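You operate a simulated robot arm through the tools that you are given. There is no shell and no other tool. Be economical: measure what you need, move in short steps, check, and stop when the job is done.

The job below is to be done with a simulated two-armed robot. You get a single attempt, and the scene is never put back.

TASK
Wipe the black tile and calibrate the gloss meter on it.
Fine: blue pad, put back; head at TILE, press CAL; end with the head at PARK and the meter off. Set down upright: blue pad. Where these are worked on the way, their far stop is far enough and under half their travel is too little: meter head. What is to be rubbed or washed off counts as gone when no trace of it is left.

Only the result counts: the job must be done as asked and must still hold three seconds after the hand-in. Knocking over, shifting, dropping, spilling or breaking anything else fails it.

THE ROBOT
Two 7-joint arms with fingered hands on one trunk that stands fixed in place. Base frame: the origin is at the foot of the trunk, x ahead of it, y to its left, z up. Units: m, rad, N and s.
The left shoulder is at [0.02, 0.269, 1.197], the right one opposite. Payload 5 kg a hand.
The TCP of each hand is the grasp point between the finger pads, 0.042 m short of the fingertips. In the tool frame z runs along the fingers and y along their closing line. Largest opening 0.208 m; the body of the gripper starts 0.119 m behind the TCP. The gripper is a hand of 4 fingers: y runs from the thumb to the fingers, the wrist lies at [0, 0, -0.317] in the tool frame, and closing takes about 1.5 s.
Orientation is that of the tool frame in the base frame, as a unit quaternion [w, x, y, z]. With the fingers straight down and closing along the base's y, the tool's x points along the base's -x, its y along +y and its z along -z.

THE INTERFACE
- The arms move only by the tool apply_moves. It takes "left_plan", "right_plan" or both (then of equal length, played together; a hand with none holds still); each is a list of rows, each a list of 7 numbers: the closure, from 0 (fully open) to 1 (shut), then the shift along the tool's x, y, z in m, then the turn, a rotation vector about the tool's x, y, z in rad. In form: [[jaw, dx, dy, dz, wx, wy, wz], ...]. A call has 1 to 10 rows; each row is the pose to reach, as a shift and turn from the pose commanded when the call began, along the tool's axes at that moment. Each row takes 0.2 s and may step no farther than 0.05 m and 0.15 rad from the row before; otherwise, or with a gripper value out of range, the whole call is refused. A pose out of reach is approached as far as the arm can. The call stops where the force on the tool passes 50 N (or 10 N more than at its start, if that is more) or the arm is blocked; 0.2 s more then pass. The fingers move at their own pace (about 0.153 m/s each) and stop on an object; they squeeze with about 33 N. The grip force told is the motor's: it shows also when the fingers shut on nothing. Time passes only in rows, and 0.2 s behind the last, so rows that repeat a pose let the fingers close. It gives the time, the measured TCP pose, the force on the tool (base axes), the opening and the grip force at its end, in the units of the frame above (readings bear some noise), with the torque about the TCP (base axes, N m) and any sound that the robot's microphone picked up, and new pictures: "pictures" is both (left out), scene, wrist or none (wrist: the cameras of the hands that moved).
- Cameras (640 x 400 px; columns grow to the right, rows downward): "scene" is now at [0.1455, 0.0169, 1.4586]; the picture's right is [0.24, -0.97, 0.00], its down [-0.47, -0.11, -0.88] and it looks along [0.85, 0.21, -0.48] (base axes); focal length 315 px, centre (320, 200). "left" rides on the left gripper at [-0.093, 0.001, -0.146] in its tool frame; the picture's right is [-0.01, -1.00, 0.00], its down [0.84, -0.01, -0.54] and it looks along [0.54, -0.01, 0.84] (tool axes); focal length 280 px, centre (320, 200). "right" rides on the right gripper at [0.093, 0.001, -0.146] in its tool frame; the picture's right is [-0.02, 1.00, 0.00], its down [-0.84, -0.01, -0.54] and it looks along [-0.54, -0.01, 0.84] (tool axes); focal length 280 px, centre (320, 200). There is no depth. A picture from a camera that has moved, and an enlarged one, comes with that camera's place and axes in the base frame and with its lens. The place of the scene camera against the robot may be out by one fixed shift of up to 0.025 m in any direction.
- slide_trunk(by): slides the trunk up (or, below 0, down) by that many m; the arms and the scene camera ride with it, the base frame stays. It gives what a move gives, with no picture.
- hand_shape(shape, hand): the hand has 4 fingers and takes this shape, open, in about a second: jaw (thumb against the fingers, like two jaws); tri (thumb and two fingers); tip (a fingertip pinch); poke (one finger out to press); point (the index stretched); flat (the hand flat); cup (the hand cupped); fist (a fist). The gripper value then closes the fingers along that shape, each until it touches; the sizes above hold for jaw. It gives what a move gives, with no picture.
- head_to(pan, tilt): turns the head with the scene camera to pan (to the left, within 1.396 rad either way) and tilt (down, from -0.506 to 1.204), counted from straight ahead of the robot. It gives what a move gives, and a new picture of the scene camera.
- inspect(camera, box): a new picture of the part [left, top, right, bottom] of that camera's present view, enlarged. It takes no simulated time.
- hand_in(): hands the job in; it is judged then, once.

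Work in short steps. Places have to be worked out from the pictures, the camera data and where the tool is seen: move nearer, look again, correct. Check each grasp and each placing, and mend what went wrong. You have 120 turns and 200 pictures in all, those below and enlarged ones among them. Open the grippers and draw the arms clear of the work before you hand the job in, unless the task says otherwise; then end with one line.

The tools are called as name(argument=value, ...) on one line, values as JSON. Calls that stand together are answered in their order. apply_moves: Moves the arms, as the interface text tells. Its arguments: {"type":"object","properties":{"left_plan":{"type":"array"},"right_plan":{"type":"array"},"pictures":{"type":"string","enum":["both","scene","wrist","none"]}},"required":[]} The other tools are called the same way: slide_trunk (by) slides the trunk up or down; hand_shape (shape, hand) gives the hand a shape; head_to (pan, tilt) turns the head that bears the scene camera; inspect (camera, box) takes an enlarged picture of a part of a camera's view; hand_in () hands the job in.

At the start:

```text
time: 0.0
left_ee_pos: [0.4318, 0.3745, 1.1851]
left_tool_rot: [0.001, -0.192, 0.981, 0.0]
left_wrist_force: [-0.1, 1.6, -0.7]
left_torque: [0.02, -0.03, -0.02]
left_grip_width: 0.2078
left_grip_force: 0.1
left_shape: jaw
right_ee_pos: [0.5711, -0.0009, 1.2792]
right_tool_rot: [0.0, -0.193, 0.981, 0.0]
right_wrist_force: [0.4, 0.4, 0.3]
right_torque: [-0.02, -0.01, 0.0]
right_grip_width: 0.2079
right_grip_force: 0.0
right_shape: jaw
trunk travel left (down, up): [-0.575, 0.046]
head pan, tilt: [0.239, 0.501]
```

scene: 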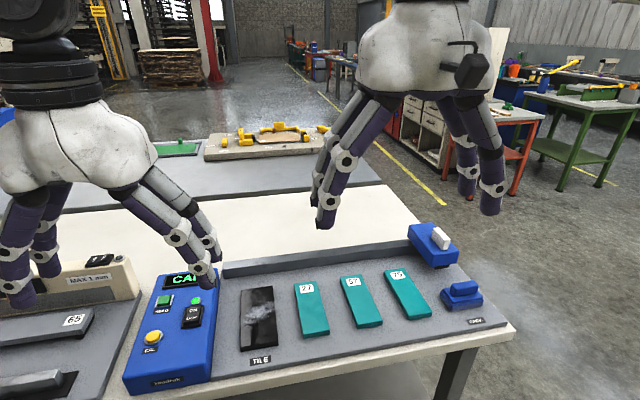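
right: 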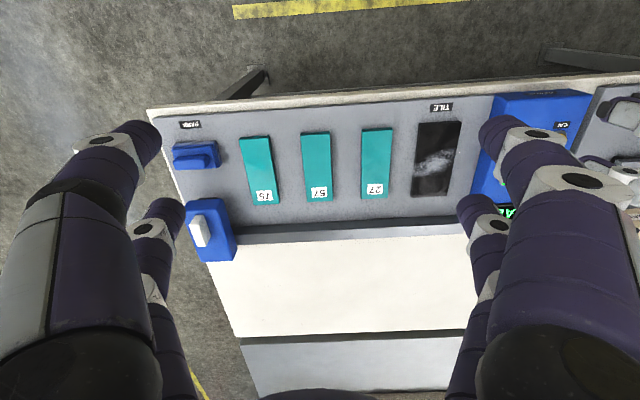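
left: 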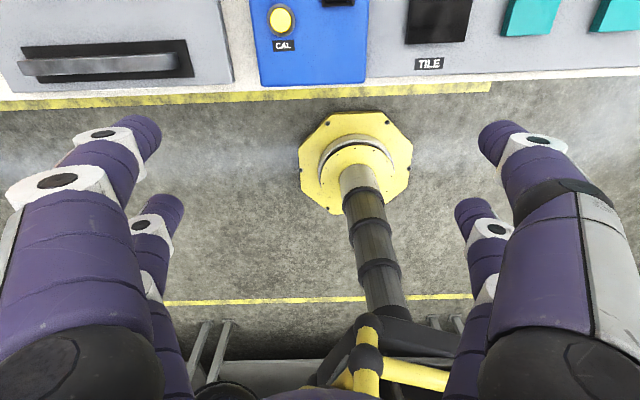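

The scene shows a meter (blue box), tiles, a blue pad at PARK side and a blue block with white. I look closer to identify things.

inspect(camera="scene", box=[100, 220, 320, 400])

inspect(camera="scene", box=[280, 210, 520, 360])

inspect(camera="right", box=[140, 80, 380, 260])

```text
2.22 times, centred on (210, 310) of scene
camera zoom: at [0.1455, 0.0169, 1.4586], right [0.24, -0.97, 0.0], down [-0.47, -0.11, -0.88], along [0.85, 0.21, -0.48], focal length 700 px, centre (564, -44)
```

zoom: 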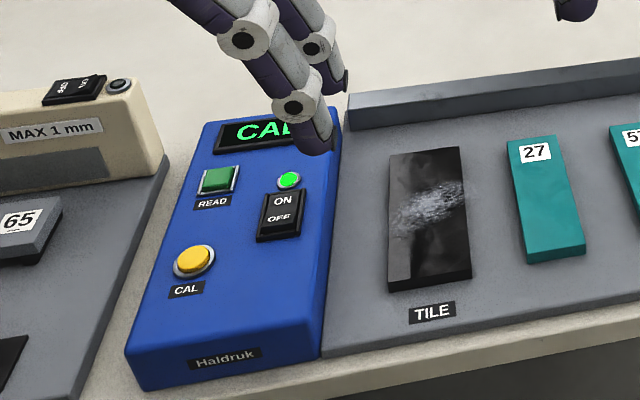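

```text
2.67 times, centred on (400, 285) of scene
camera zoom: at [0.1455, 0.0169, 1.4586], right [0.24, -0.97, 0.0], down [-0.47, -0.11, -0.88], along [0.85, 0.21, -0.48], focal length 840 px, centre (107, -27)
```

zoom: 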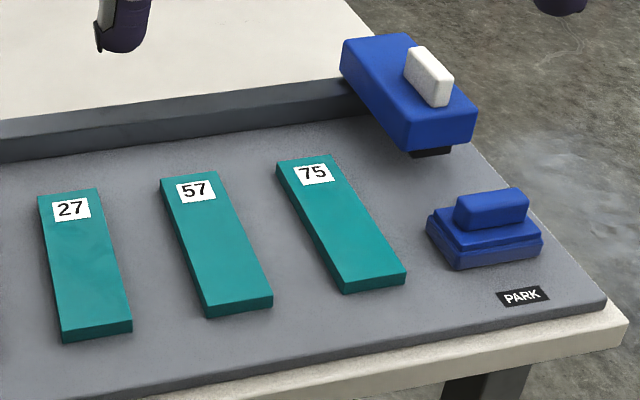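

```text
2.22 times, centred on (260, 170) of right
camera zoom: at [0.4834, -0.0322, 1.4251], right [-0.36, 0.93, 0.0], down [0.78, 0.31, 0.54], along [0.5, 0.2, -0.84], focal length 623 px, centre (453, 267)
```

zoom: 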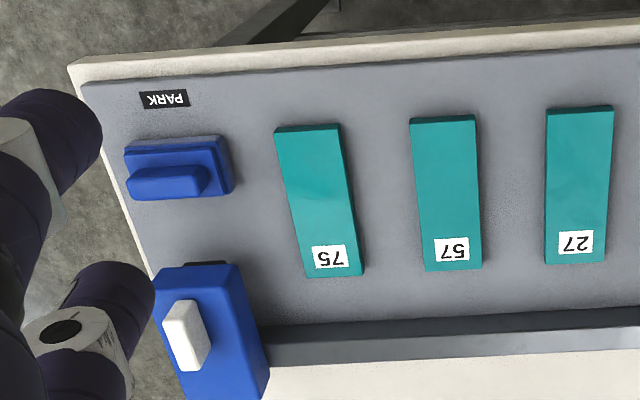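

Rough triangulation puts the tile near (0.63, 0.29, ~0.88), the pad near (0.80, -0.19), both hands' axes roughly aligned with the bench. I bring the right hand over the pad and draw the left hand aside.

apply_moves(right_plan=[[0, -0.02, -0.037, 0.015, 0, 0, 0], [0, -0.04, -0.074, 0.03, 0, 0, 0], [0, -0.06, -0.111, 0.045, 0, 0, 0], [0, -0.08, -0.148, 0.06, 0, 0, 0], [0, -0.1, -0.185, 0.075, 0, 0, 0], [0, -0.12, -0.222, 0.09, 0, 0, 0], [0, -0.141, -0.261, 0.1, 0, 0, 0], [0, -0.141, -0.261, 0.1, 0, 0, 0]], left_plan=[[0, 0, 0.03, 0, 0, 0, 0], [0, 0, 0.06, 0, 0, 0, 0], [0, 0, 0.09, 0, 0, 0, 0], [0, 0, 0.12, 0, 0, 0, 0], [0, 0, 0.15, 0, 0, 0, 0], [0, 0, 0.18, 0, 0, 0, 0], [0, 0, 0.21, 0, 0, 0, 0], [0, 0, 0.21, 0, 0, 0, 0]])

```text
time: 1.8
left_ee_pos: [0.3533, 0.5687, 1.185]
left_tool_rot: [-0.001, -0.192, 0.981, 0.0]
left_wrist_force: [0.4, 0.0, -0.6]
left_torque: [0.04, -0.05, -0.03]
left_grip_width: 0.2078
left_grip_force: 0.0
left_shape: jaw
right_ee_pos: [0.8002, -0.1884, 1.1808]
right_tool_rot: [0.0, -0.192, 0.981, 0.0]
right_wrist_force: [-0.1, -0.6, 0.7]
right_torque: [0.06, -0.06, 0.01]
right_grip_width: 0.2079
right_grip_force: 0.0
right_shape: jaw
trunk travel left (down, up): [-0.575, 0.046]
head pan, tilt: [0.239, 0.501]
camera scene: at [0.145, 0.0164, 1.4588], right [0.24, -0.97, 0.0], down [-0.47, -0.11, -0.88], along [0.85, 0.21, -0.48], focal length 315 px, centre (320, 200)
camera right: at [0.7118, -0.2216, 1.3261], right [-0.36, 0.93, 0.0], down [0.78, 0.31, 0.54], along [0.5, 0.2, -0.84], focal length 280 px, centre (320, 200)
camera left: at [0.4386, 0.6061, 1.3336], right [0.39, -0.92, 0.0], down [-0.78, -0.33, 0.54], along [-0.5, -0.21, -0.84], focal length 280 px, centre (320, 200)
```

scene: 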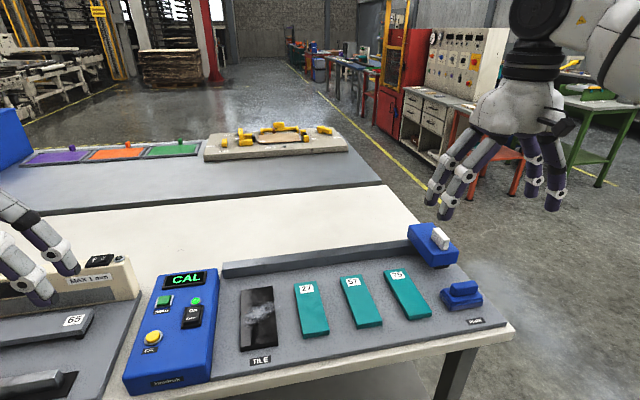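
right: 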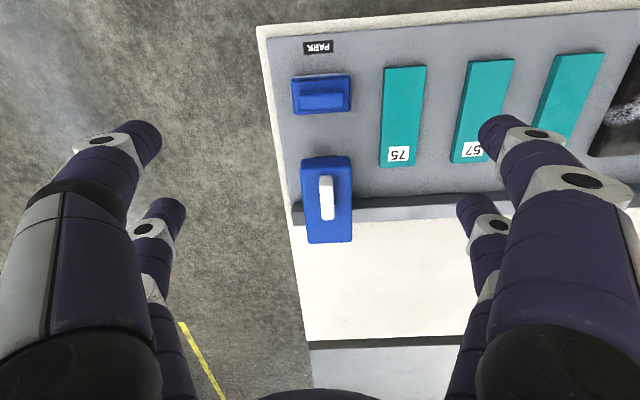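
left: 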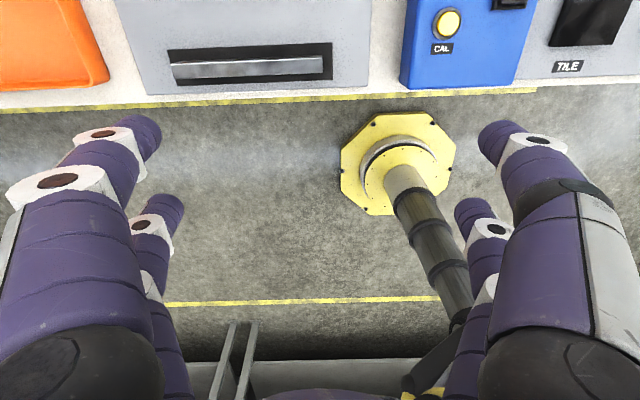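

The pad's handle top is about (0.798, -0.186, 0.92). I look at how the fingers sit on each side, and at the pad.

inspect(camera="scene", box=[400, 80, 600, 320])

inspect(camera="right", box=[260, 30, 420, 250])

```text
1.67 times, centred on (500, 200) of scene
camera zoom: at [0.145, 0.0164, 1.4588], right [0.24, -0.97, 0.0], down [-0.47, -0.11, -0.88], along [0.85, 0.21, -0.48], focal length 525 px, centre (20, 200)
```

zoom: 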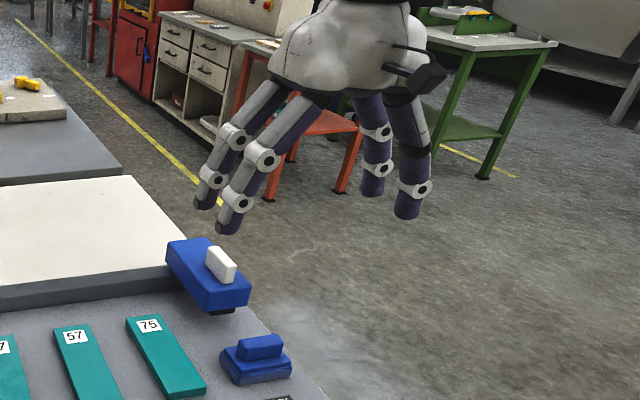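

```text
1.82 times, centred on (340, 140) of right
camera zoom: at [0.7118, -0.2216, 1.3261], right [-0.36, 0.93, 0.0], down [0.78, 0.31, 0.54], along [0.5, 0.2, -0.84], focal length 510 px, centre (284, 309)
```

zoom: 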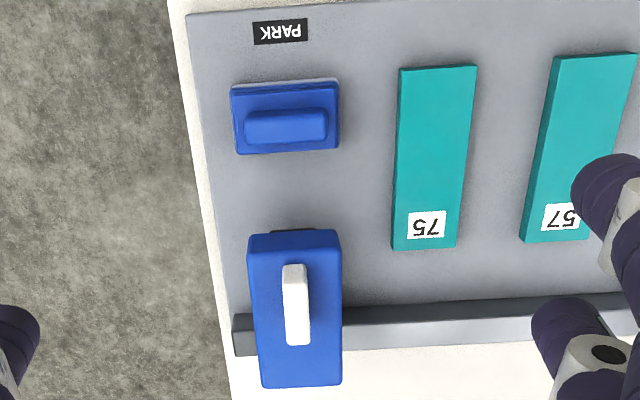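

The hand is 2+2 fingers spread along tool x, so I turn it 90° so that it closes across the handle's thin side, narrowing it at the same time.

apply_moves(right_plan=[[0.3, 0, 0, 0.0, 0, 0, 0.14], [0.5, 0, 0, 0.0, 0, 0, 0.28], [0.6, 0, 0, 0.0, 0, 0, 0.42], [0.6, 0, 0, 0.0, 0, 0, 0.56], [0.6, 0, 0, 0.0, 0, 0, 0.7], [0.6, 0, 0, 0.02, 0, 0, 0.84], [0.6, 0, 0, 0.04, 0, 0, 0.98], [0.6, 0, 0, 0.06, 0, 0, 1.12], [0.6, 0, 0, 0.07, 0, 0, 1.26], [0.6, 0, 0, 0.08, 0, 0, 1.4]], pictures="both")

```text
time: 4.0
left_ee_pos: [0.3546, 0.5683, 1.1843]
left_tool_rot: [0.0, -0.192, 0.981, -0.001]
left_wrist_force: [0.7, 0.1, -0.3]
left_torque: [-0.07, 0.22, 0.01]
left_grip_width: 0.2079
left_grip_force: 0.0
left_shape: jaw
right_ee_pos: [0.8125, -0.1953, 1.1064]
right_tool_rot: [-0.005, 0.45, 0.893, 0.0]
right_wrist_force: [1.5, -1.9, -2.7]
right_torque: [0.24, 0.08, 0.01]
right_grip_width: 0.0835
right_grip_force: 0.0
right_shape: jaw
right hand out of reach, approached as far as the arm can: row 10
trunk travel left (down, up): [-0.575, 0.046]
head pan, tilt: [0.239, 0.501]
camera scene: at [0.1474, 0.0166, 1.458], right [0.23, -0.97, 0.0], down [-0.47, -0.11, -0.88], along [0.85, 0.21, -0.48], focal length 315 px, centre (320, 200)
camera right: at [0.7584, -0.1183, 1.2538], right [0.81, 0.58, 0.0], down [0.5, -0.69, 0.53], along [0.31, -0.43, -0.85], focal length 280 px, centre (320, 200)
```

scene: 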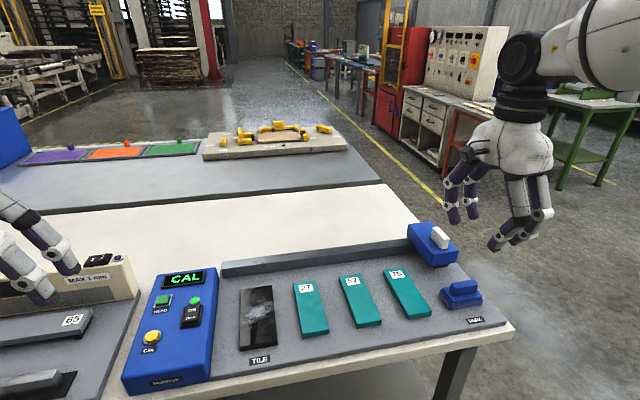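
right: 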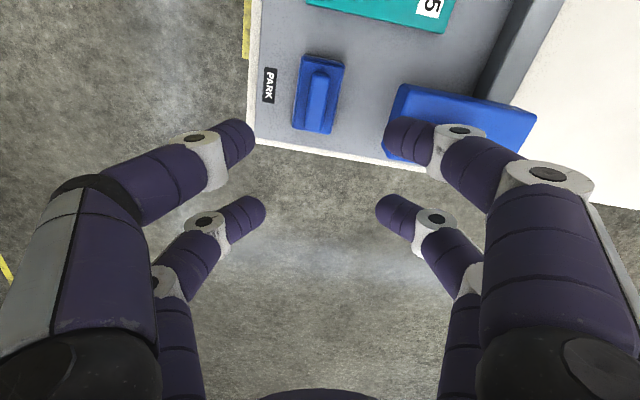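

Turning this way hits a wrist limit at ~76°; I turn back and go the other way.

apply_moves(right_plan=[[0.6, 0, 0, 0, 0, 0, -0.14], [0.6, 0, 0, 0, 0, 0, -0.28], [0.6, 0, 0, 0, 0, 0, -0.42], [0.6, 0, 0, 0, 0, 0, -0.56], [0.6, 0, 0, 0, 0, 0, -0.7], [0.6, 0, 0, 0, 0, 0, -0.84], [0.6, 0, 0, 0, 0, 0, -0.98], [0.6, 0, 0, 0, 0, 0, -1.12], [0.6, 0, 0, 0, 0, 0, -1.26], [0.6, 0, 0, 0, 0, 0, -1.4]], pictures="none")

apply_moves(right_plan=[[0.6, 0, 0, 0, 0, 0, -0.14], [0.6, 0, 0, 0, 0, 0, -0.28], [0.6, 0, 0, 0, 0, 0, -0.42], [0.6, 0, 0, 0, 0, 0, -0.56], [0.6, 0, 0, 0, 0, 0, -0.7], [0.6, 0, 0, 0, 0, 0, -0.84], [0.6, 0, 0, 0, 0, 0, -0.98], [0.6, 0, 0, 0, 0, 0, -1.12], [0.6, 0, 0, 0, 0, 0, -1.26], [0.6, 0, 0, 0, 0, 0, -1.4]], pictures="wrist")

```text
time: 6.2
left_ee_pos: [0.3525, 0.5688, 1.1852]
left_tool_rot: [0.0, -0.194, 0.981, 0.0]
left_wrist_force: [-0.1, 0.3, 0.5]
left_torque: [0.0, 0.01, 0.02]
left_grip_width: 0.2079
left_grip_force: 0.1
left_shape: jaw
right_ee_pos: [0.8115, -0.1923, 1.1084]
right_tool_rot: [-0.003, -0.235, 0.972, 0.006]
right_wrist_force: [-0.8, 0.2, -0.2]
right_torque: [0.03, -0.02, -0.04]
right_grip_width: 0.083
right_grip_force: 0.0
right_shape: jaw
trunk travel left (down, up): [-0.575, 0.046]
head pan, tilt: [0.239, 0.501]
```

```text
time: 8.4
left_ee_pos: [0.3529, 0.5697, 1.1855]
left_tool_rot: [0.0, -0.193, 0.981, 0.001]
left_wrist_force: [0.5, 0.2, -0.5]
left_torque: [0.0, 0.01, -0.02]
left_grip_width: 0.2079
left_grip_force: 0.1
left_shape: jaw
right_ee_pos: [0.8112, -0.1929, 1.108]
right_tool_rot: [0.0, 0.806, -0.592, -0.005]
right_wrist_force: [0.6, -1.0, -0.5]
right_torque: [0.01, 0.0, 0.0]
right_grip_width: 0.0831
right_grip_force: 0.1
right_shape: jaw
trunk travel left (down, up): [-0.575, 0.046]
head pan, tilt: [0.239, 0.501]
camera right: at [0.8377, -0.281, 1.2536], right [-0.96, -0.29, 0.01], down [-0.24, 0.8, 0.55], along [-0.16, 0.52, -0.84], focal length 280 px, centre (320, 200)
```

right: 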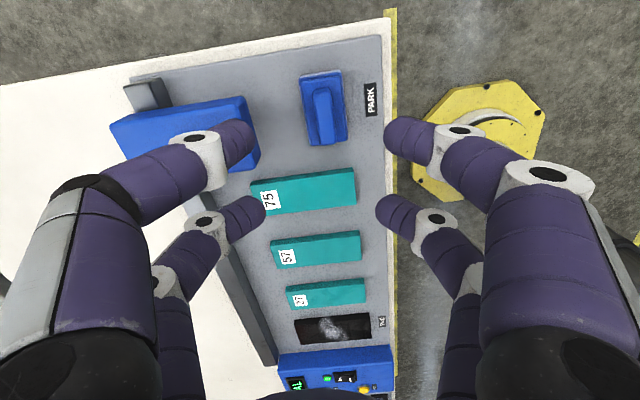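

The turn works this way; the hand needs ~6° more to align with the pad. I centre over the handle, narrow to ~0.058 m, and descend partway.

apply_moves(right_plan=[[0.72, -0.004, 0.004, 0.02, 0, 0, -0.055], [0.72, -0.0075, 0.007, 0.04, 0, 0, -0.11], [0.72, -0.0075, 0.007, 0.07, 0, 0, -0.11], [0.72, -0.0075, 0.007, 0.1, 0, 0, -0.11], [0.72, -0.0075, 0.007, 0.1, 0, 0, -0.11]], pictures="both")

inspect(camera="scene", box=[400, 180, 540, 340])

```text
time: 9.6
left_ee_pos: [0.3517, 0.5689, 1.1856]
left_tool_rot: [0.0, -0.193, 0.981, 0.001]
left_wrist_force: [-0.6, -0.1, -0.3]
left_torque: [-0.02, -0.02, 0.0]
left_grip_width: 0.2078
left_grip_force: 0.0
left_shape: jaw
right_ee_pos: [0.7993, -0.1866, 1.0089]
right_tool_rot: [-0.001, 0.836, -0.548, -0.005]
right_wrist_force: [-0.6, -0.7, -0.2]
right_torque: [-0.08, 0.0, -0.02]
right_grip_width: 0.0588
right_grip_force: 0.1
right_shape: jaw
trunk travel left (down, up): [-0.575, 0.046]
head pan, tilt: [0.239, 0.501]
camera scene: at [0.1453, 0.017, 1.4587], right [0.24, -0.97, 0.0], down [-0.47, -0.11, -0.88], along [0.85, 0.21, -0.48], focal length 315 px, centre (320, 200)
camera right: at [0.8369, -0.272, 1.1535], right [-0.92, -0.39, 0.0], down [-0.32, 0.77, 0.55], along [-0.21, 0.5, -0.84], focal length 280 px, centre (320, 200)
```

scene: 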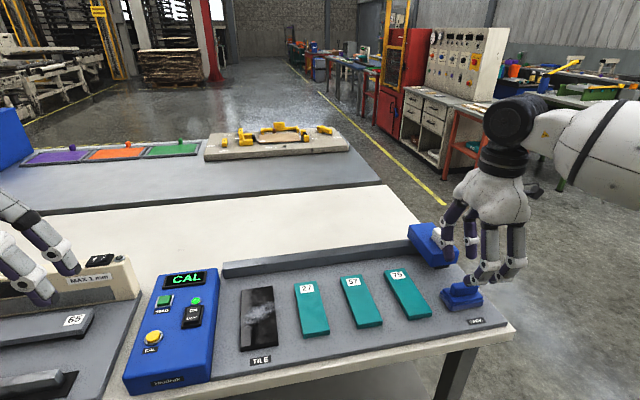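
right: 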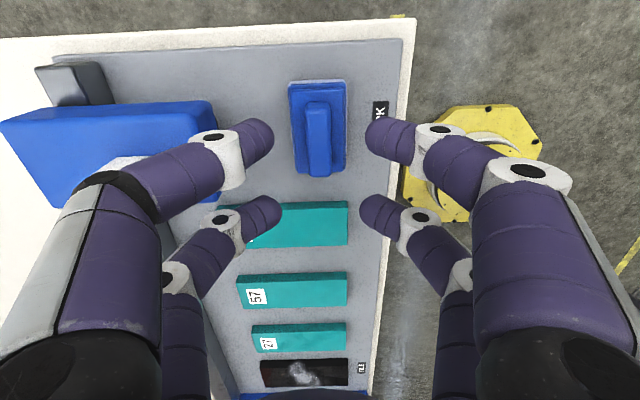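

```text
2.50 times, centred on (470, 260) of scene
camera zoom: at [0.1453, 0.017, 1.4587], right [0.24, -0.97, 0.0], down [-0.47, -0.11, -0.88], along [0.85, 0.21, -0.48], focal length 788 px, centre (-55, 50)
```

zoom: 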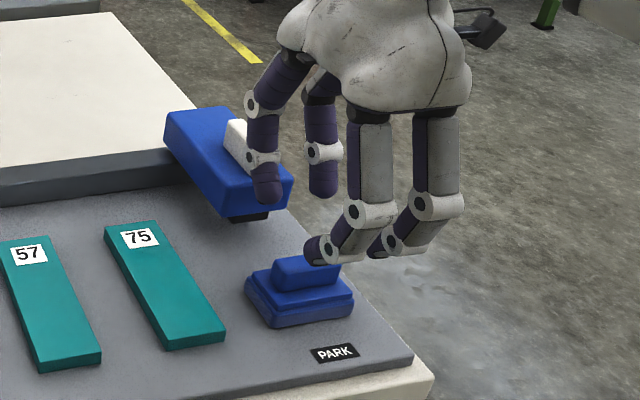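

Triangulating again gives handle top z≈0.903 at (0.801, -0.185), right under the TCP. I descend further and check.

apply_moves(right_plan=[[0.72, 0, 0.0, 0.03, 0, 0, 0], [0.72, 0, 0.0, 0.06, 0, 0, 0], [0.72, 0, 0.0, 0.077, 0, 0, 0], [0.72, 0, 0.0, 0.077, 0, 0, 0]], pictures="wrist")

inspect(camera="scene", box=[400, 200, 540, 340])

```text
time: 10.6
left_ee_pos: [0.3526, 0.5693, 1.1855]
left_tool_rot: [0.0, -0.192, 0.981, 0.0]
left_wrist_force: [-0.3, -0.5, 0.5]
left_torque: [-0.04, -0.02, 0.01]
left_grip_width: 0.2082
left_grip_force: 0.1
left_shape: jaw
right_ee_pos: [0.8011, -0.1869, 0.9313]
right_tool_rot: [0.0, 0.837, -0.548, -0.005]
right_wrist_force: [0.0, 0.6, 0.4]
right_torque: [-0.02, -0.04, -0.04]
right_grip_width: 0.059
right_grip_force: 0.1
right_shape: jaw
trunk travel left (down, up): [-0.575, 0.046]
head pan, tilt: [0.239, 0.501]
camera right: at [0.8366, -0.2714, 1.0773], right [-0.92, -0.39, 0.0], down [-0.32, 0.77, 0.55], along [-0.21, 0.5, -0.84], focal length 280 px, centre (320, 200)
```

right: 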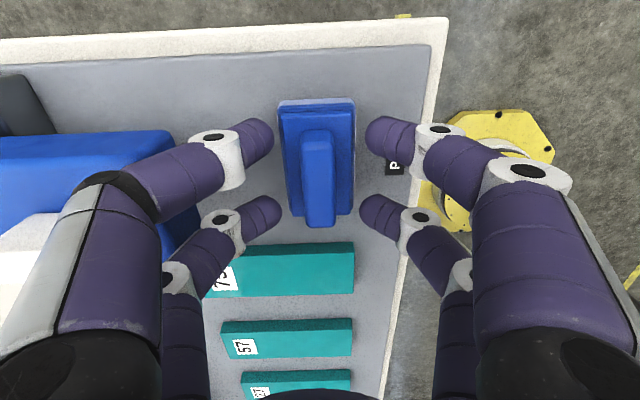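

```text
2.86 times, centred on (470, 270) of scene
camera zoom: at [0.1455, 0.0171, 1.4586], right [0.24, -0.97, 0.0], down [-0.47, -0.11, -0.88], along [0.85, 0.21, -0.48], focal length 900 px, centre (-109, 0)
```

zoom: 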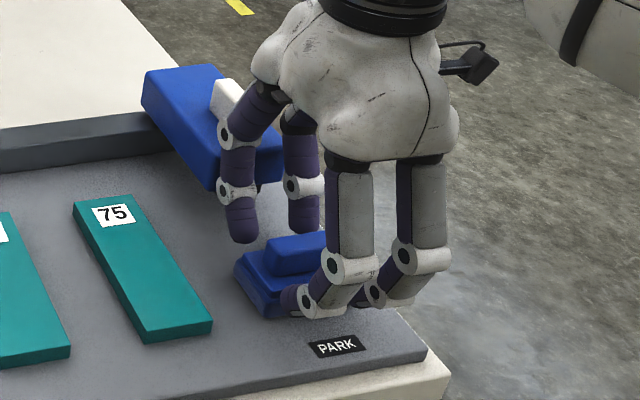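

The fingers straddle the handle well. I lower 5 mm more and close.

apply_moves(right_plan=[[0.72, 0, 0.0, 0.006, 0, 0, 0], [0.85, 0, 0.0, 0.006, 0, 0, 0], [0.95, 0, 0.0, 0.006, 0, 0, 0], [1, 0, 0.0, 0.006, 0, 0, 0], [1, 0, 0.0, 0.006, 0, 0, 0], [1, 0, 0.0, 0.006, 0, 0, 0]], pictures="wrist")

inspect(camera="scene", box=[400, 200, 540, 340])

```text
time: 12.0
left_ee_pos: [0.3516, 0.569, 1.1851]
left_tool_rot: [0.0, -0.193, 0.981, -0.001]
left_wrist_force: [-0.1, 0.7, 0.1]
left_torque: [-0.05, -0.03, -0.03]
left_grip_width: 0.208
left_grip_force: 0.0
left_shape: jaw
right_ee_pos: [0.7999, -0.1848, 0.926]
right_tool_rot: [-0.001, 0.837, -0.548, -0.005]
right_wrist_force: [-0.1, -0.3, 0.2]
right_torque: [0.0, 0.01, -0.02]
right_grip_width: 0.0414
right_grip_force: 32.7
right_shape: jaw
trunk travel left (down, up): [-0.575, 0.046]
head pan, tilt: [0.239, 0.501]
camera right: at [0.8366, -0.2717, 1.071], right [-0.92, -0.39, 0.01], down [-0.32, 0.77, 0.55], along [-0.21, 0.5, -0.84], focal length 280 px, centre (320, 200)
```

right: 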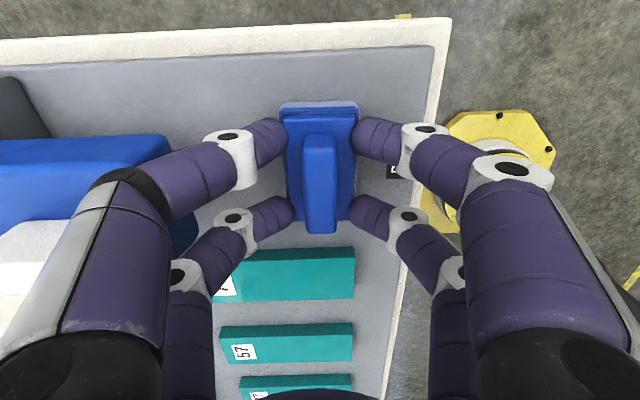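

```text
2.86 times, centred on (470, 270) of scene
camera zoom: at [0.1457, 0.0169, 1.4586], right [0.24, -0.97, 0.0], down [-0.47, -0.11, -0.88], along [0.85, 0.21, -0.48], focal length 900 px, centre (-109, 0)
```

zoom: 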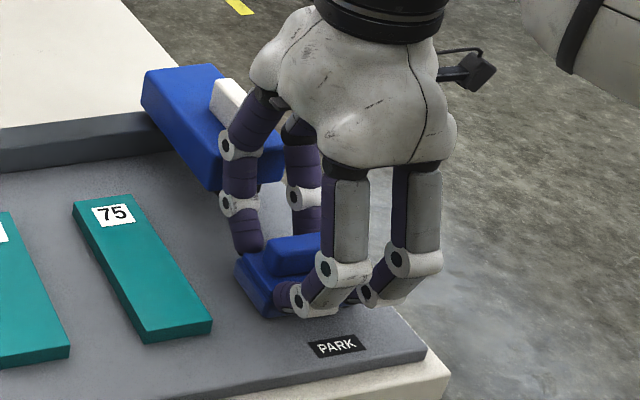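

Grip stopped at 0.041 m with 33 N. I lift a little to test the hold.

apply_moves(right_plan=[[1, 0, 0.0, -0.01, 0, 0, 0], [1, 0, 0.0, -0.03, 0, 0, 0], [1, 0, 0.0, -0.05, 0, 0, 0], [1, 0, 0.0, -0.05, 0, 0, 0]], pictures="wrist")

inspect(camera="scene", box=[400, 200, 540, 340])

```text
time: 13.0
left_ee_pos: [0.3527, 0.5693, 1.185]
left_tool_rot: [0.001, -0.193, 0.981, -0.001]
left_wrist_force: [0.2, -0.4, -0.5]
left_torque: [-0.01, 0.01, 0.0]
left_grip_width: 0.2079
left_grip_force: 0.0
left_shape: jaw
right_ee_pos: [0.8005, -0.188, 0.9755]
right_tool_rot: [0.0, 0.837, -0.547, -0.005]
right_wrist_force: [0.6, -0.1, -0.2]
right_torque: [0.0, 0.04, 0.02]
right_grip_width: 0.0415
right_grip_force: 33.0
right_shape: jaw
trunk travel left (down, up): [-0.575, 0.046]
head pan, tilt: [0.239, 0.501]
camera right: at [0.8372, -0.2723, 1.1202], right [-0.92, -0.39, 0.01], down [-0.32, 0.77, 0.55], along [-0.22, 0.5, -0.84], focal length 280 px, centre (320, 200)
```

right: 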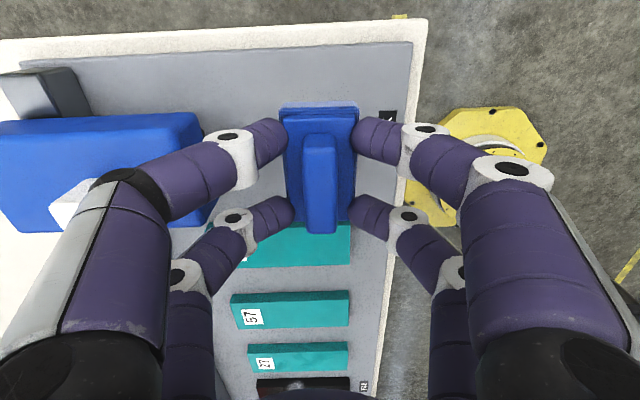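

```text
2.86 times, centred on (470, 270) of scene
camera zoom: at [0.1459, 0.0168, 1.4585], right [0.24, -0.97, 0.0], down [-0.47, -0.11, -0.88], along [0.85, 0.21, -0.48], focal length 900 px, centre (-109, 0)
```

zoom: 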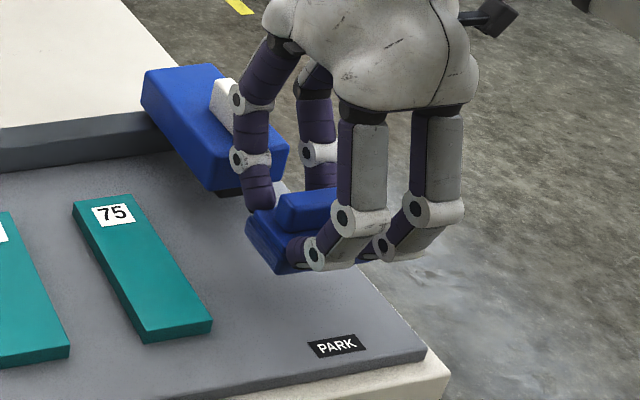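

The pad is held firmly and level. I carry it left toward the tile in two calls, first to short of the tile to look.

apply_moves(right_plan=[[1, -0.01, 0, -0.03, 0, 0, 0], [1, -0.055, -0.004, -0.035, 0, 0, 0], [1, -0.1, -0.008, -0.035, 0, 0, 0], [1, -0.145, -0.012, -0.035, 0, 0, 0], [1, -0.19, -0.016, -0.035, 0, 0, 0], [1, -0.235, -0.02, -0.035, 0, 0, 0], [1, -0.28, -0.024, -0.035, 0, 0, 0], [1, -0.325, -0.028, -0.035, 0, 0, 0], [1, -0.37, -0.032, -0.035, 0, 0, 0], [1, -0.4, -0.036, -0.035, 0, 0, 0]], pictures="both")

```text
time: 15.2
left_ee_pos: [0.3525, 0.5707, 1.1847]
left_tool_rot: [0.0, -0.192, 0.981, 0.001]
left_wrist_force: [0.0, -0.5, -0.5]
left_torque: [-0.05, -0.04, 0.04]
left_grip_width: 0.2079
left_grip_force: 0.1
left_shape: jaw
right_ee_pos: [0.6727, 0.1956, 1.0145]
right_tool_rot: [0.0, 0.836, -0.549, -0.005]
right_wrist_force: [0.3, 0.7, -1.4]
right_torque: [0.01, 0.04, -0.03]
right_grip_width: 0.0412
right_grip_force: 32.9
right_shape: jaw
trunk travel left (down, up): [-0.575, 0.046]
head pan, tilt: [0.239, 0.501]
camera scene: at [0.1454, 0.0176, 1.4586], right [0.24, -0.97, 0.0], down [-0.47, -0.11, -0.88], along [0.85, 0.21, -0.48], focal length 315 px, centre (320, 200)
camera right: at [0.7096, 0.1098, 1.1596], right [-0.92, -0.39, 0.0], down [-0.32, 0.77, 0.55], along [-0.21, 0.5, -0.84], focal length 280 px, centre (320, 200)
```

scene: 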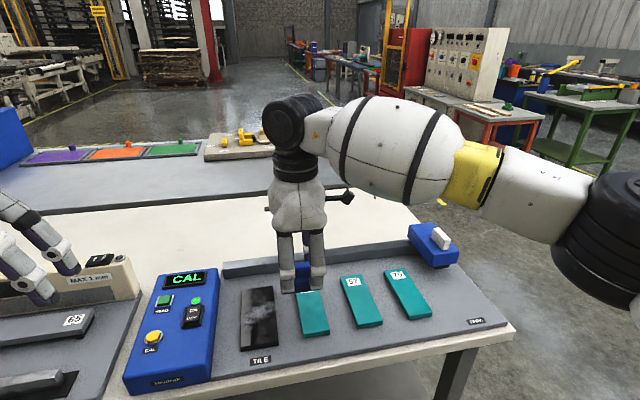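
right: 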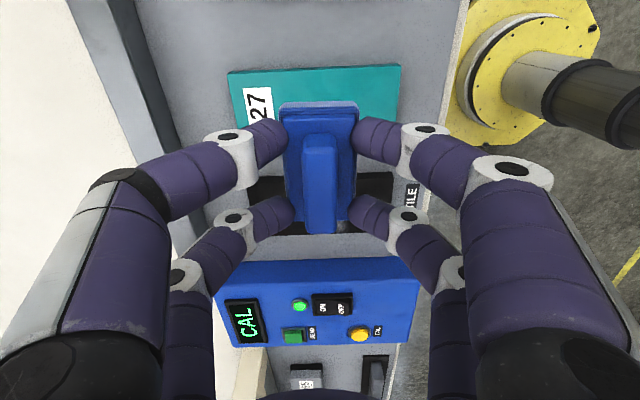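

The tile is straight along my −x axis, ~0.10 m further. I move over it and lower to about 1.5 cm above contact.

apply_moves(right_plan=[[1, -0.04, 0, 0, 0, 0, 0], [1, -0.08, -0.001, 0, 0, 0, 0], [1, -0.101, -0.001, 0.02, 0, 0, 0], [1, -0.101, -0.001, 0.05, 0, 0, 0], [1, -0.101, -0.001, 0.058, 0, 0, 0], [1, -0.101, -0.001, 0.058, 0, 0, 0]], pictures="wrist")

inspect(camera="scene", box=[180, 220, 360, 380])

```text
time: 16.6
left_ee_pos: [0.3534, 0.5701, 1.1847]
left_tool_rot: [0.0, -0.193, 0.981, 0.0]
left_wrist_force: [-1.1, -0.1, 0.1]
left_torque: [-0.05, 0.01, -0.01]
left_grip_width: 0.2077
left_grip_force: 0.0
left_shape: jaw
right_ee_pos: [0.6425, 0.2794, 0.9593]
right_tool_rot: [-0.002, 0.833, -0.554, -0.006]
right_wrist_force: [0.2, 0.1, -1.1]
right_torque: [-0.04, 0.01, 0.0]
right_grip_width: 0.0411
right_grip_force: 33.2
right_shape: jaw
trunk travel left (down, up): [-0.575, 0.046]
head pan, tilt: [0.239, 0.501]
camera right: at [0.6778, 0.1945, 1.1036], right [-0.93, -0.37, 0.0], down [-0.31, 0.78, 0.55], along [-0.21, 0.51, -0.84], focal length 280 px, centre (320, 200)
```

right: 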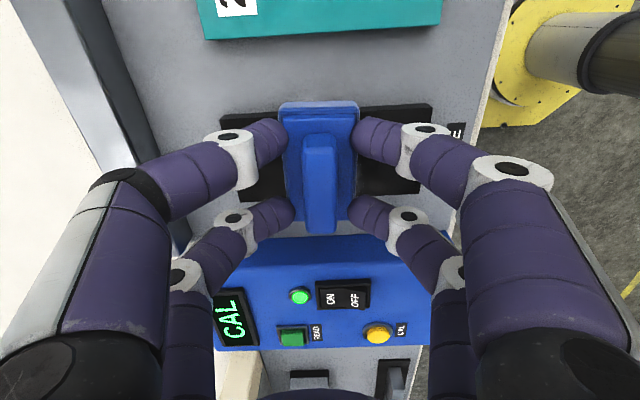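

```text
2.50 times, centred on (270, 300) of scene
camera zoom: at [0.1458, 0.0175, 1.4585], right [0.24, -0.97, 0.0], down [-0.47, -0.11, -0.88], along [0.85, 0.21, -0.48], focal length 788 px, centre (445, -50)
```

zoom: 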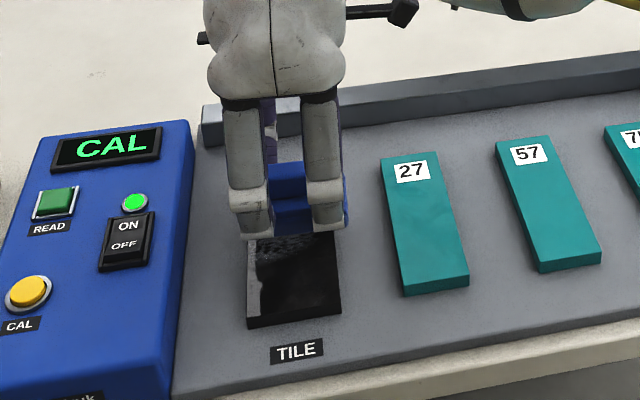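

Tile centre judged ~1 cm further left and ~1.3 cm nearer than the TCP. I shift there and lower in small steps to feel contact.

apply_moves(right_plan=[[1, -0.01, 0.013, 0, 0, 0, 0], [1, -0.01, 0.013, 0.01, 0, 0, 0], [1, -0.01, 0.013, 0.016, 0, 0, 0], [1, -0.01, 0.013, 0.018, 0, 0, 0], [1, -0.01, 0.013, 0.018, 0, 0, 0]], pictures="none")

```text
time: 17.8
left_ee_pos: [0.3516, 0.5698, 1.1863]
left_tool_rot: [0.0, -0.193, 0.981, -0.001]
left_wrist_force: [0.4, -0.1, -1.0]
left_torque: [-0.02, 0.03, 0.0]
left_grip_width: 0.2077
left_grip_force: 0.1
left_shape: jaw
right_ee_pos: [0.6232, 0.2859, 0.9415]
right_tool_rot: [-0.001, 0.834, -0.552, -0.006]
right_wrist_force: [2.7, 4.9, 24.3]
right_torque: [0.36, -0.1, 0.0]
right_grip_width: 0.0416
right_grip_force: 32.6
right_shape: jaw
trunk travel left (down, up): [-0.575, 0.046]
head pan, tilt: [0.239, 0.501]
```

Contact at z≈0.9415 with 24 N. I ease off 1 mm and stroke back and forth along the tile.

apply_moves(right_plan=[[1, 0, 0.02, -0.001, 0, 0, 0], [1, 0, 0.045, -0.001, 0, 0, 0], [1, 0, 0.02, -0.001, 0, 0, 0], [1, 0, -0.01, -0.001, 0, 0, 0], [1, 0, -0.04, -0.001, 0, 0, 0], [1, 0, -0.05, -0.001, 0, 0, 0], [1, 0, -0.02, -0.001, 0, 0, 0], [1, 0, 0.01, -0.001, 0, 0, 0], [1, 0, 0.04, -0.001, 0, 0, 0], [1, 0, 0.06, -0.001, 0, 0, 0]], pictures="wrist")

inspect(camera="scene", box=[180, 220, 360, 380])

```text
time: 18.1
left_ee_pos: [0.3512, 0.5706, 1.1863]
left_tool_rot: [0.0, -0.192, 0.981, 0.0]
left_wrist_force: [-0.1, 1.1, -0.9]
left_torque: [-0.08, 0.01, 0.0]
left_grip_width: 0.208
left_grip_force: 0.1
left_shape: jaw
right_ee_pos: [0.6208, 0.2855, 0.941]
right_tool_rot: [-0.002, 0.833, -0.553, -0.003]
right_wrist_force: [-2.5, -1.2, 21.0]
right_torque: [0.02, 0.21, -0.02]
right_grip_width: 0.0428
right_grip_force: 32.6
right_shape: jaw
trunk travel left (down, up): [-0.575, 0.046]
head pan, tilt: [0.239, 0.501]
stopped in row 1 (right hand): the force on the tool passed its limit at 59 N (the readings are from after the stop); the commanded pose is now the measured one
camera right: at [0.656, 0.1999, 1.0857], right [-0.93, -0.38, 0.0], down [-0.32, 0.78, 0.54], along [-0.2, 0.5, -0.84], focal length 280 px, centre (320, 200)
```

right: 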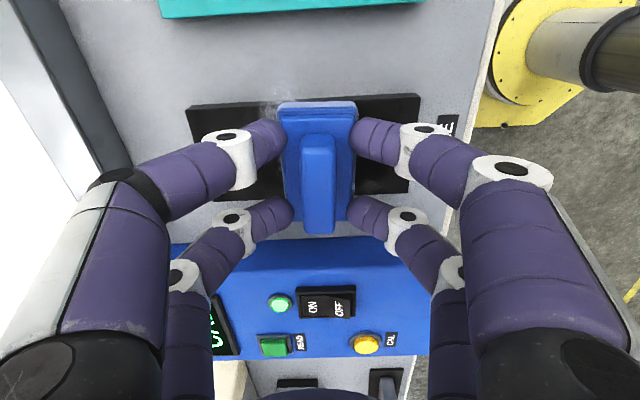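

```text
2.50 times, centred on (270, 300) of scene
camera zoom: at [0.1445, 0.0168, 1.4588], right [0.24, -0.97, 0.0], down [-0.47, -0.11, -0.88], along [0.85, 0.21, -0.48], focal length 788 px, centre (445, -50)
```

zoom: 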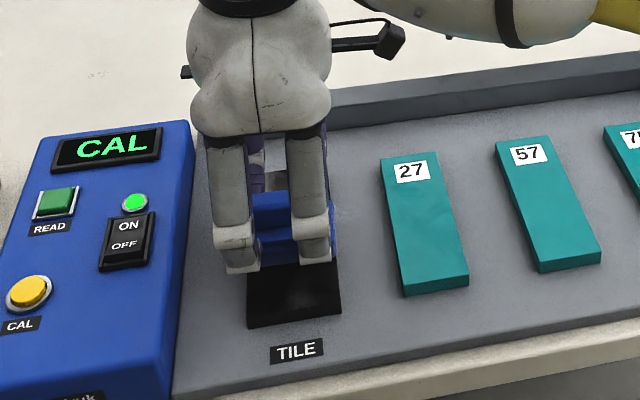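

Friction tripped the limit with too much normal load. I raise 2 mm, shift 1 cm right (dust shows at the right edge), and check the load.

apply_moves(right_plan=[[1, 0, 0, -0.002, 0, 0, 0], [1, 0.005, 0, -0.002, 0, 0, 0], [1, 0.01, 0, -0.002, 0, 0, 0], [1, 0.01, 0, -0.002, 0, 0, 0]], pictures="none")

```text
time: 19.1
left_ee_pos: [0.3525, 0.5688, 1.1868]
left_tool_rot: [0.0, -0.193, 0.981, 0.0]
left_wrist_force: [0.1, -1.0, -0.9]
left_torque: [0.01, -0.03, 0.04]
left_grip_width: 0.2079
left_grip_force: 0.0
left_shape: jaw
right_ee_pos: [0.6251, 0.2765, 0.9405]
right_tool_rot: [-0.002, 0.835, -0.55, -0.002]
right_wrist_force: [-2.3, 1.3, 3.9]
right_torque: [0.13, 0.15, -0.02]
right_grip_width: 0.0427
right_grip_force: 32.8
right_shape: jaw
trunk travel left (down, up): [-0.575, 0.046]
head pan, tilt: [0.239, 0.501]
```

Load now 4 N; add half a millimetre and stroke gently.

apply_moves(right_plan=[[1, 0, 0.01, 0.0005, 0, 0, 0], [1, 0, 0.025, 0.0005, 0, 0, 0], [1, 0, 0.035, 0.0005, 0, 0, 0], [1, 0, 0.02, 0.0005, 0, 0, 0], [1, 0, 0.0, 0.0005, 0, 0, 0], [1, 0, -0.02, 0.0005, 0, 0, 0], [1, 0, -0.04, 0.0005, 0, 0, 0], [1, 0, -0.06, 0.0005, 0, 0, 0], [1, 0, -0.04, 0.0005, 0, 0, 0], [1, 0, -0.02, 0.0005, 0, 0, 0]], pictures="wrist")

inspect(camera="scene", box=[180, 220, 360, 380])

```text
time: 21.3
left_ee_pos: [0.3532, 0.5682, 1.1866]
left_tool_rot: [0.0, -0.191, 0.982, 0.001]
left_wrist_force: [0.8, -0.4, -0.7]
left_torque: [0.11, 0.16, 0.0]
left_grip_width: 0.2083
left_grip_force: 0.2
left_shape: jaw
right_ee_pos: [0.6586, 0.2729, 0.9394]
right_tool_rot: [-0.003, 0.829, -0.56, -0.002]
right_wrist_force: [-2.3, 0.4, 22.8]
right_torque: [0.23, 0.37, -0.01]
right_grip_width: 0.0424
right_grip_force: 33.1
right_shape: jaw
trunk travel left (down, up): [-0.575, 0.046]
head pan, tilt: [0.239, 0.501]
stopped in row 10 (right hand): the force on the tool passed its limit at 55 N (the readings are from after the stop); the commanded pose is now the measured one
camera right: at [0.6921, 0.1861, 1.0862], right [-0.93, -0.36, 0.0], down [-0.3, 0.78, 0.54], along [-0.19, 0.51, -0.84], focal length 280 px, centre (320, 200)
```

right: 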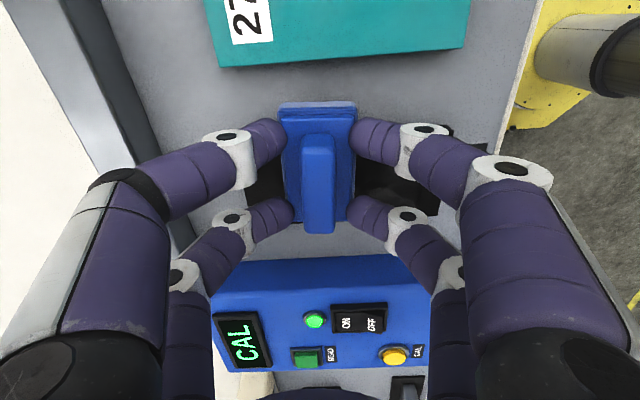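

```text
2.50 times, centred on (270, 300) of scene
camera zoom: at [0.1456, 0.0156, 1.4589], right [0.24, -0.97, 0.0], down [-0.47, -0.11, -0.88], along [0.85, 0.21, -0.48], focal length 788 px, centre (445, -50)
```

zoom: 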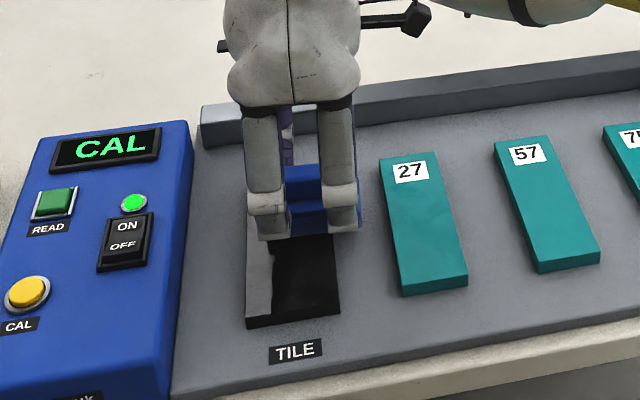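

The near portion looks clean. I lift 4 cm and swing back to look at the tile surface.

apply_moves(right_plan=[[1, 0, 0, -0.02, 0, 0, 0], [1, 0, 0, -0.06, 0, 0, 0], [1, 0.04, 0, -0.08, 0, 0, 0], [1, 0.08, 0, -0.08, 0, 0, 0], [1, 0.12, 0, -0.08, 0, 0, 0], [1, 0.12, 0, -0.08, 0, 0, 0]], pictures="wrist")

inspect(camera="scene", box=[220, 270, 300, 370])

inspect(camera="right", box=[230, 130, 430, 280])

```text
time: 22.7
left_ee_pos: [0.3528, 0.5706, 1.1852]
left_tool_rot: [0.0, -0.193, 0.981, -0.001]
left_wrist_force: [-0.9, 0.6, -0.2]
left_torque: [-0.12, -0.07, 0.03]
left_grip_width: 0.2079
left_grip_force: 0.1
left_shape: jaw
right_ee_pos: [0.7005, 0.1656, 1.0182]
right_tool_rot: [-0.002, 0.829, -0.559, -0.002]
right_wrist_force: [0.5, 1.2, -1.8]
right_torque: [-0.1, -0.1, 0.03]
right_grip_width: 0.0423
right_grip_force: 33.0
right_shape: jaw
trunk travel left (down, up): [-0.575, 0.046]
head pan, tilt: [0.239, 0.501]
camera right: at [0.7346, 0.0799, 1.1642], right [-0.93, -0.36, 0.0], down [-0.31, 0.78, 0.54], along [-0.2, 0.5, -0.84], focal length 280 px, centre (320, 200)
```

right: 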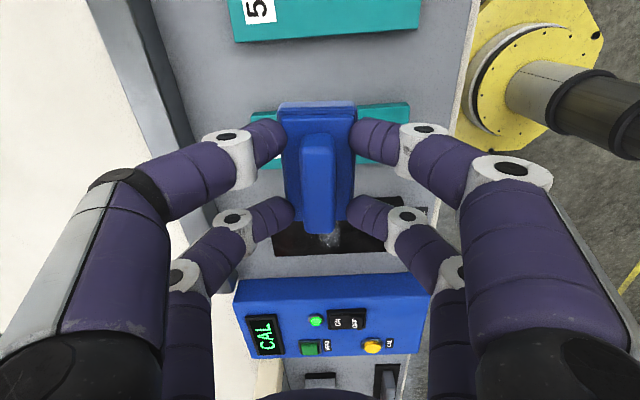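

```text
4.00 times, centred on (260, 320) of scene
camera zoom: at [0.1452, 0.0182, 1.4586], right [0.24, -0.97, 0.0], down [-0.47, -0.11, -0.88], along [0.85, 0.21, -0.48], focal length 1260 px, centre (560, -280)
```

zoom: 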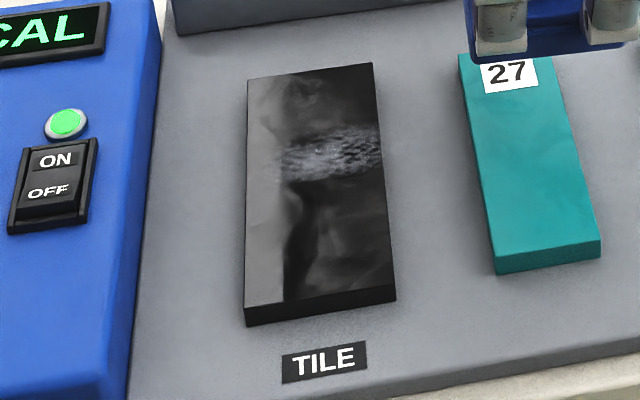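

```text
2.67 times, centred on (330, 205) of right
camera zoom: at [0.7346, 0.0799, 1.1642], right [-0.93, -0.36, 0.0], down [-0.31, 0.78, 0.54], along [-0.2, 0.5, -0.84], focal length 748 px, centre (293, 187)
```

zoom: 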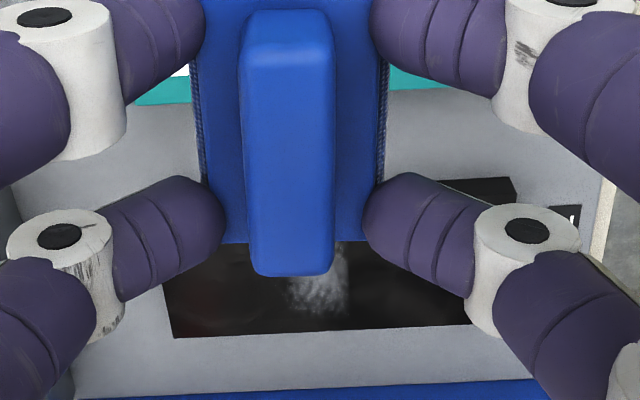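

The tile hasn't moved; a band of dust remains across its middle-right. I go back over it with better lateral centring and touch down lightly.

apply_moves(right_plan=[[1, -0.04, 0.006, 0, 0, 0, -0.01], [1, -0.08, 0.012, 0, 0, 0, -0.02], [1, -0.1254, 0.0177, 0.01, 0, 0, -0.028], [1, -0.1254, 0.0177, 0.04, 0, 0, -0.028], [1, -0.1254, 0.0177, 0.07, 0, 0, -0.028], [1, -0.1254, 0.0177, 0.076, 0, 0, -0.028], [1, -0.1254, 0.0177, 0.078, 0, 0, -0.028], [1, -0.1254, 0.0177, 0.078, 0, 0, -0.028]], pictures="none")

inspect(camera="scene", box=[180, 220, 360, 380])

```text
time: 24.5
left_ee_pos: [0.3538, 0.5697, 1.1854]
left_tool_rot: [-0.001, -0.192, 0.981, 0.001]
left_wrist_force: [-0.5, -0.1, -0.5]
left_torque: [0.0, 0.02, 0.0]
left_grip_width: 0.2077
left_grip_force: 0.2
left_shape: jaw
right_ee_pos: [0.6378, 0.2738, 0.9407]
right_tool_rot: [-0.002, 0.837, -0.547, -0.001]
right_wrist_force: [0.4, 0.2, 5.3]
right_torque: [0.22, 0.03, -0.04]
right_grip_width: 0.042
right_grip_force: 33.3
right_shape: jaw
trunk travel left (down, up): [-0.575, 0.046]
head pan, tilt: [0.239, 0.501]
```

```text
2.50 times, centred on (270, 300) of scene
camera zoom: at [0.1457, 0.0168, 1.4586], right [0.24, -0.97, 0.0], down [-0.47, -0.11, -0.88], along [0.85, 0.21, -0.48], focal length 788 px, centre (445, -50)
```

zoom: 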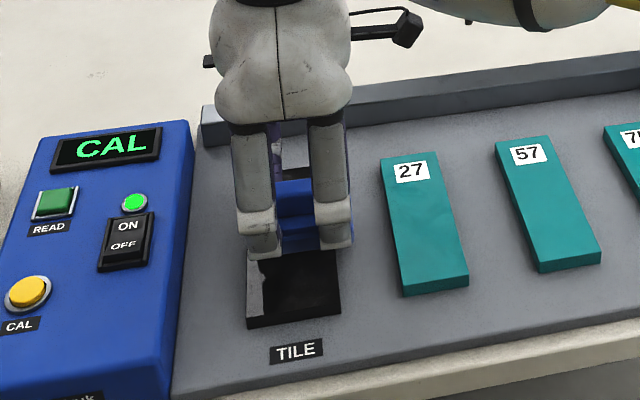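

Well centred, 5 N load. I stroke ±3 cm with gentle steps.

apply_moves(right_plan=[[1, 0, 0.012, 0.0003, 0, 0, 0], [1, 0, 0.025, 0.0003, 0, 0, 0], [1, 0, 0.012, 0.0003, 0, 0, 0], [1, 0, 0.0, 0.0003, 0, 0, 0], [1, 0, -0.012, 0.0003, 0, 0, 0], [1, 0, -0.025, 0.0003, 0, 0, 0], [1, 0, -0.035, 0.0003, 0, 0, 0], [1, 0, -0.02, 0.0003, 0, 0, 0], [1, 0, -0.01, 0.0003, 0, 0, 0], [1, 0, 0.0, 0.0003, 0, 0, 0]], pictures="none")

```text
time: 26.7
left_ee_pos: [0.3515, 0.5703, 1.1856]
left_tool_rot: [0.0, -0.192, 0.981, 0.0]
left_wrist_force: [-0.6, 0.9, -0.8]
left_torque: [-0.04, 0.02, 0.0]
left_grip_width: 0.2078
left_grip_force: 0.2
left_shape: jaw
right_ee_pos: [0.6354, 0.2765, 0.942]
right_tool_rot: [-0.002, 0.838, -0.545, -0.001]
right_wrist_force: [6.3, 4.0, 18.5]
right_torque: [0.53, -0.29, -0.1]
right_grip_width: 0.0424
right_grip_force: 32.6
right_shape: jaw
trunk travel left (down, up): [-0.575, 0.046]
head pan, tilt: [0.239, 0.501]
```

No stop, load 18 N. I add another set with small lateral offsets.

apply_moves(right_plan=[[1, 0.008, 0.0, -0.0006, 0, 0, 0], [1, 0.01, 0.012, -0.0006, 0, 0, 0], [1, 0.01, 0.024, -0.0006, 0, 0, 0], [1, 0.01, 0.012, -0.0006, 0, 0, 0], [1, 0.01, 0.0, -0.0006, 0, 0, 0], [1, 0.01, -0.012, -0.0006, 0, 0, 0], [1, 0.01, -0.025, -0.0006, 0, 0, 0], [1, 0.01, -0.035, -0.0006, 0, 0, 0], [1, 0.01, -0.025, -0.0006, 0, 0, 0], [1, 0.005, -0.012, -0.0006, 0, 0, 0]], pictures="none")

apply_moves(right_plan=[[1, 0, 0, -0.03, 0, 0, 0], [1, 0, 0, -0.07, 0, 0, 0], [1, 0.04, 0, -0.08, 0, 0, 0], [1, 0.08, 0, -0.08, 0, 0, 0], [1, 0.12, 0, -0.08, 0, 0, 0], [1, 0.12, 0, -0.08, 0, 0, 0]], pictures="none")

inspect(camera="scene", box=[220, 270, 300, 370])

```text
time: 28.9
left_ee_pos: [0.3522, 0.569, 1.1858]
left_tool_rot: [0.0, -0.192, 0.981, 0.0]
left_wrist_force: [0.9, 0.1, 0.0]
left_torque: [-0.06, 0.0, -0.01]
left_grip_width: 0.2081
left_grip_force: 0.0
left_shape: jaw
right_ee_pos: [0.6498, 0.2746, 0.941]
right_tool_rot: [-0.002, 0.838, -0.546, -0.001]
right_wrist_force: [7.6, -4.9, 22.8]
right_torque: [0.48, -0.33, -0.27]
right_grip_width: 0.0422
right_grip_force: 32.8
right_shape: jaw
trunk travel left (down, up): [-0.575, 0.046]
head pan, tilt: [0.239, 0.501]
```

```text
time: 30.3
left_ee_pos: [0.3518, 0.5709, 1.1845]
left_tool_rot: [0.0, -0.192, 0.981, -0.001]
left_wrist_force: [-0.8, 0.0, -0.1]
left_torque: [-0.1, -0.09, -0.01]
left_grip_width: 0.2078
left_grip_force: 0.1
left_shape: jaw
right_ee_pos: [0.6991, 0.1651, 1.021]
right_tool_rot: [-0.002, 0.838, -0.546, 0.0]
right_wrist_force: [-0.7, 0.6, 0.1]
right_torque: [-0.17, -0.1, -0.01]
right_grip_width: 0.042
right_grip_force: 33.0
right_shape: jaw
trunk travel left (down, up): [-0.575, 0.046]
head pan, tilt: [0.239, 0.501]
```

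```text
4.00 times, centred on (260, 320) of scene
camera zoom: at [0.1451, 0.0182, 1.4586], right [0.24, -0.97, 0.0], down [-0.47, -0.11, -0.88], along [0.85, 0.21, -0.48], focal length 1260 px, centre (560, -280)
```

zoom: 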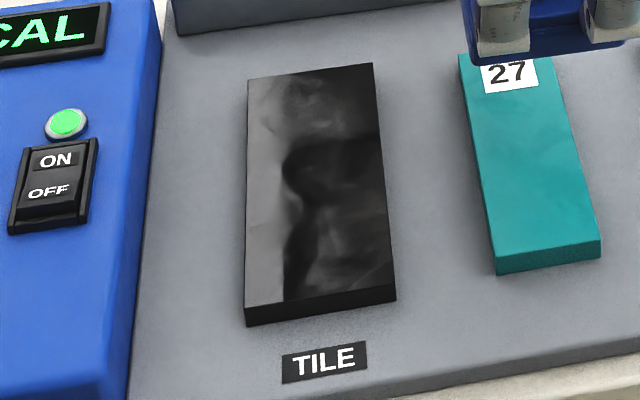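

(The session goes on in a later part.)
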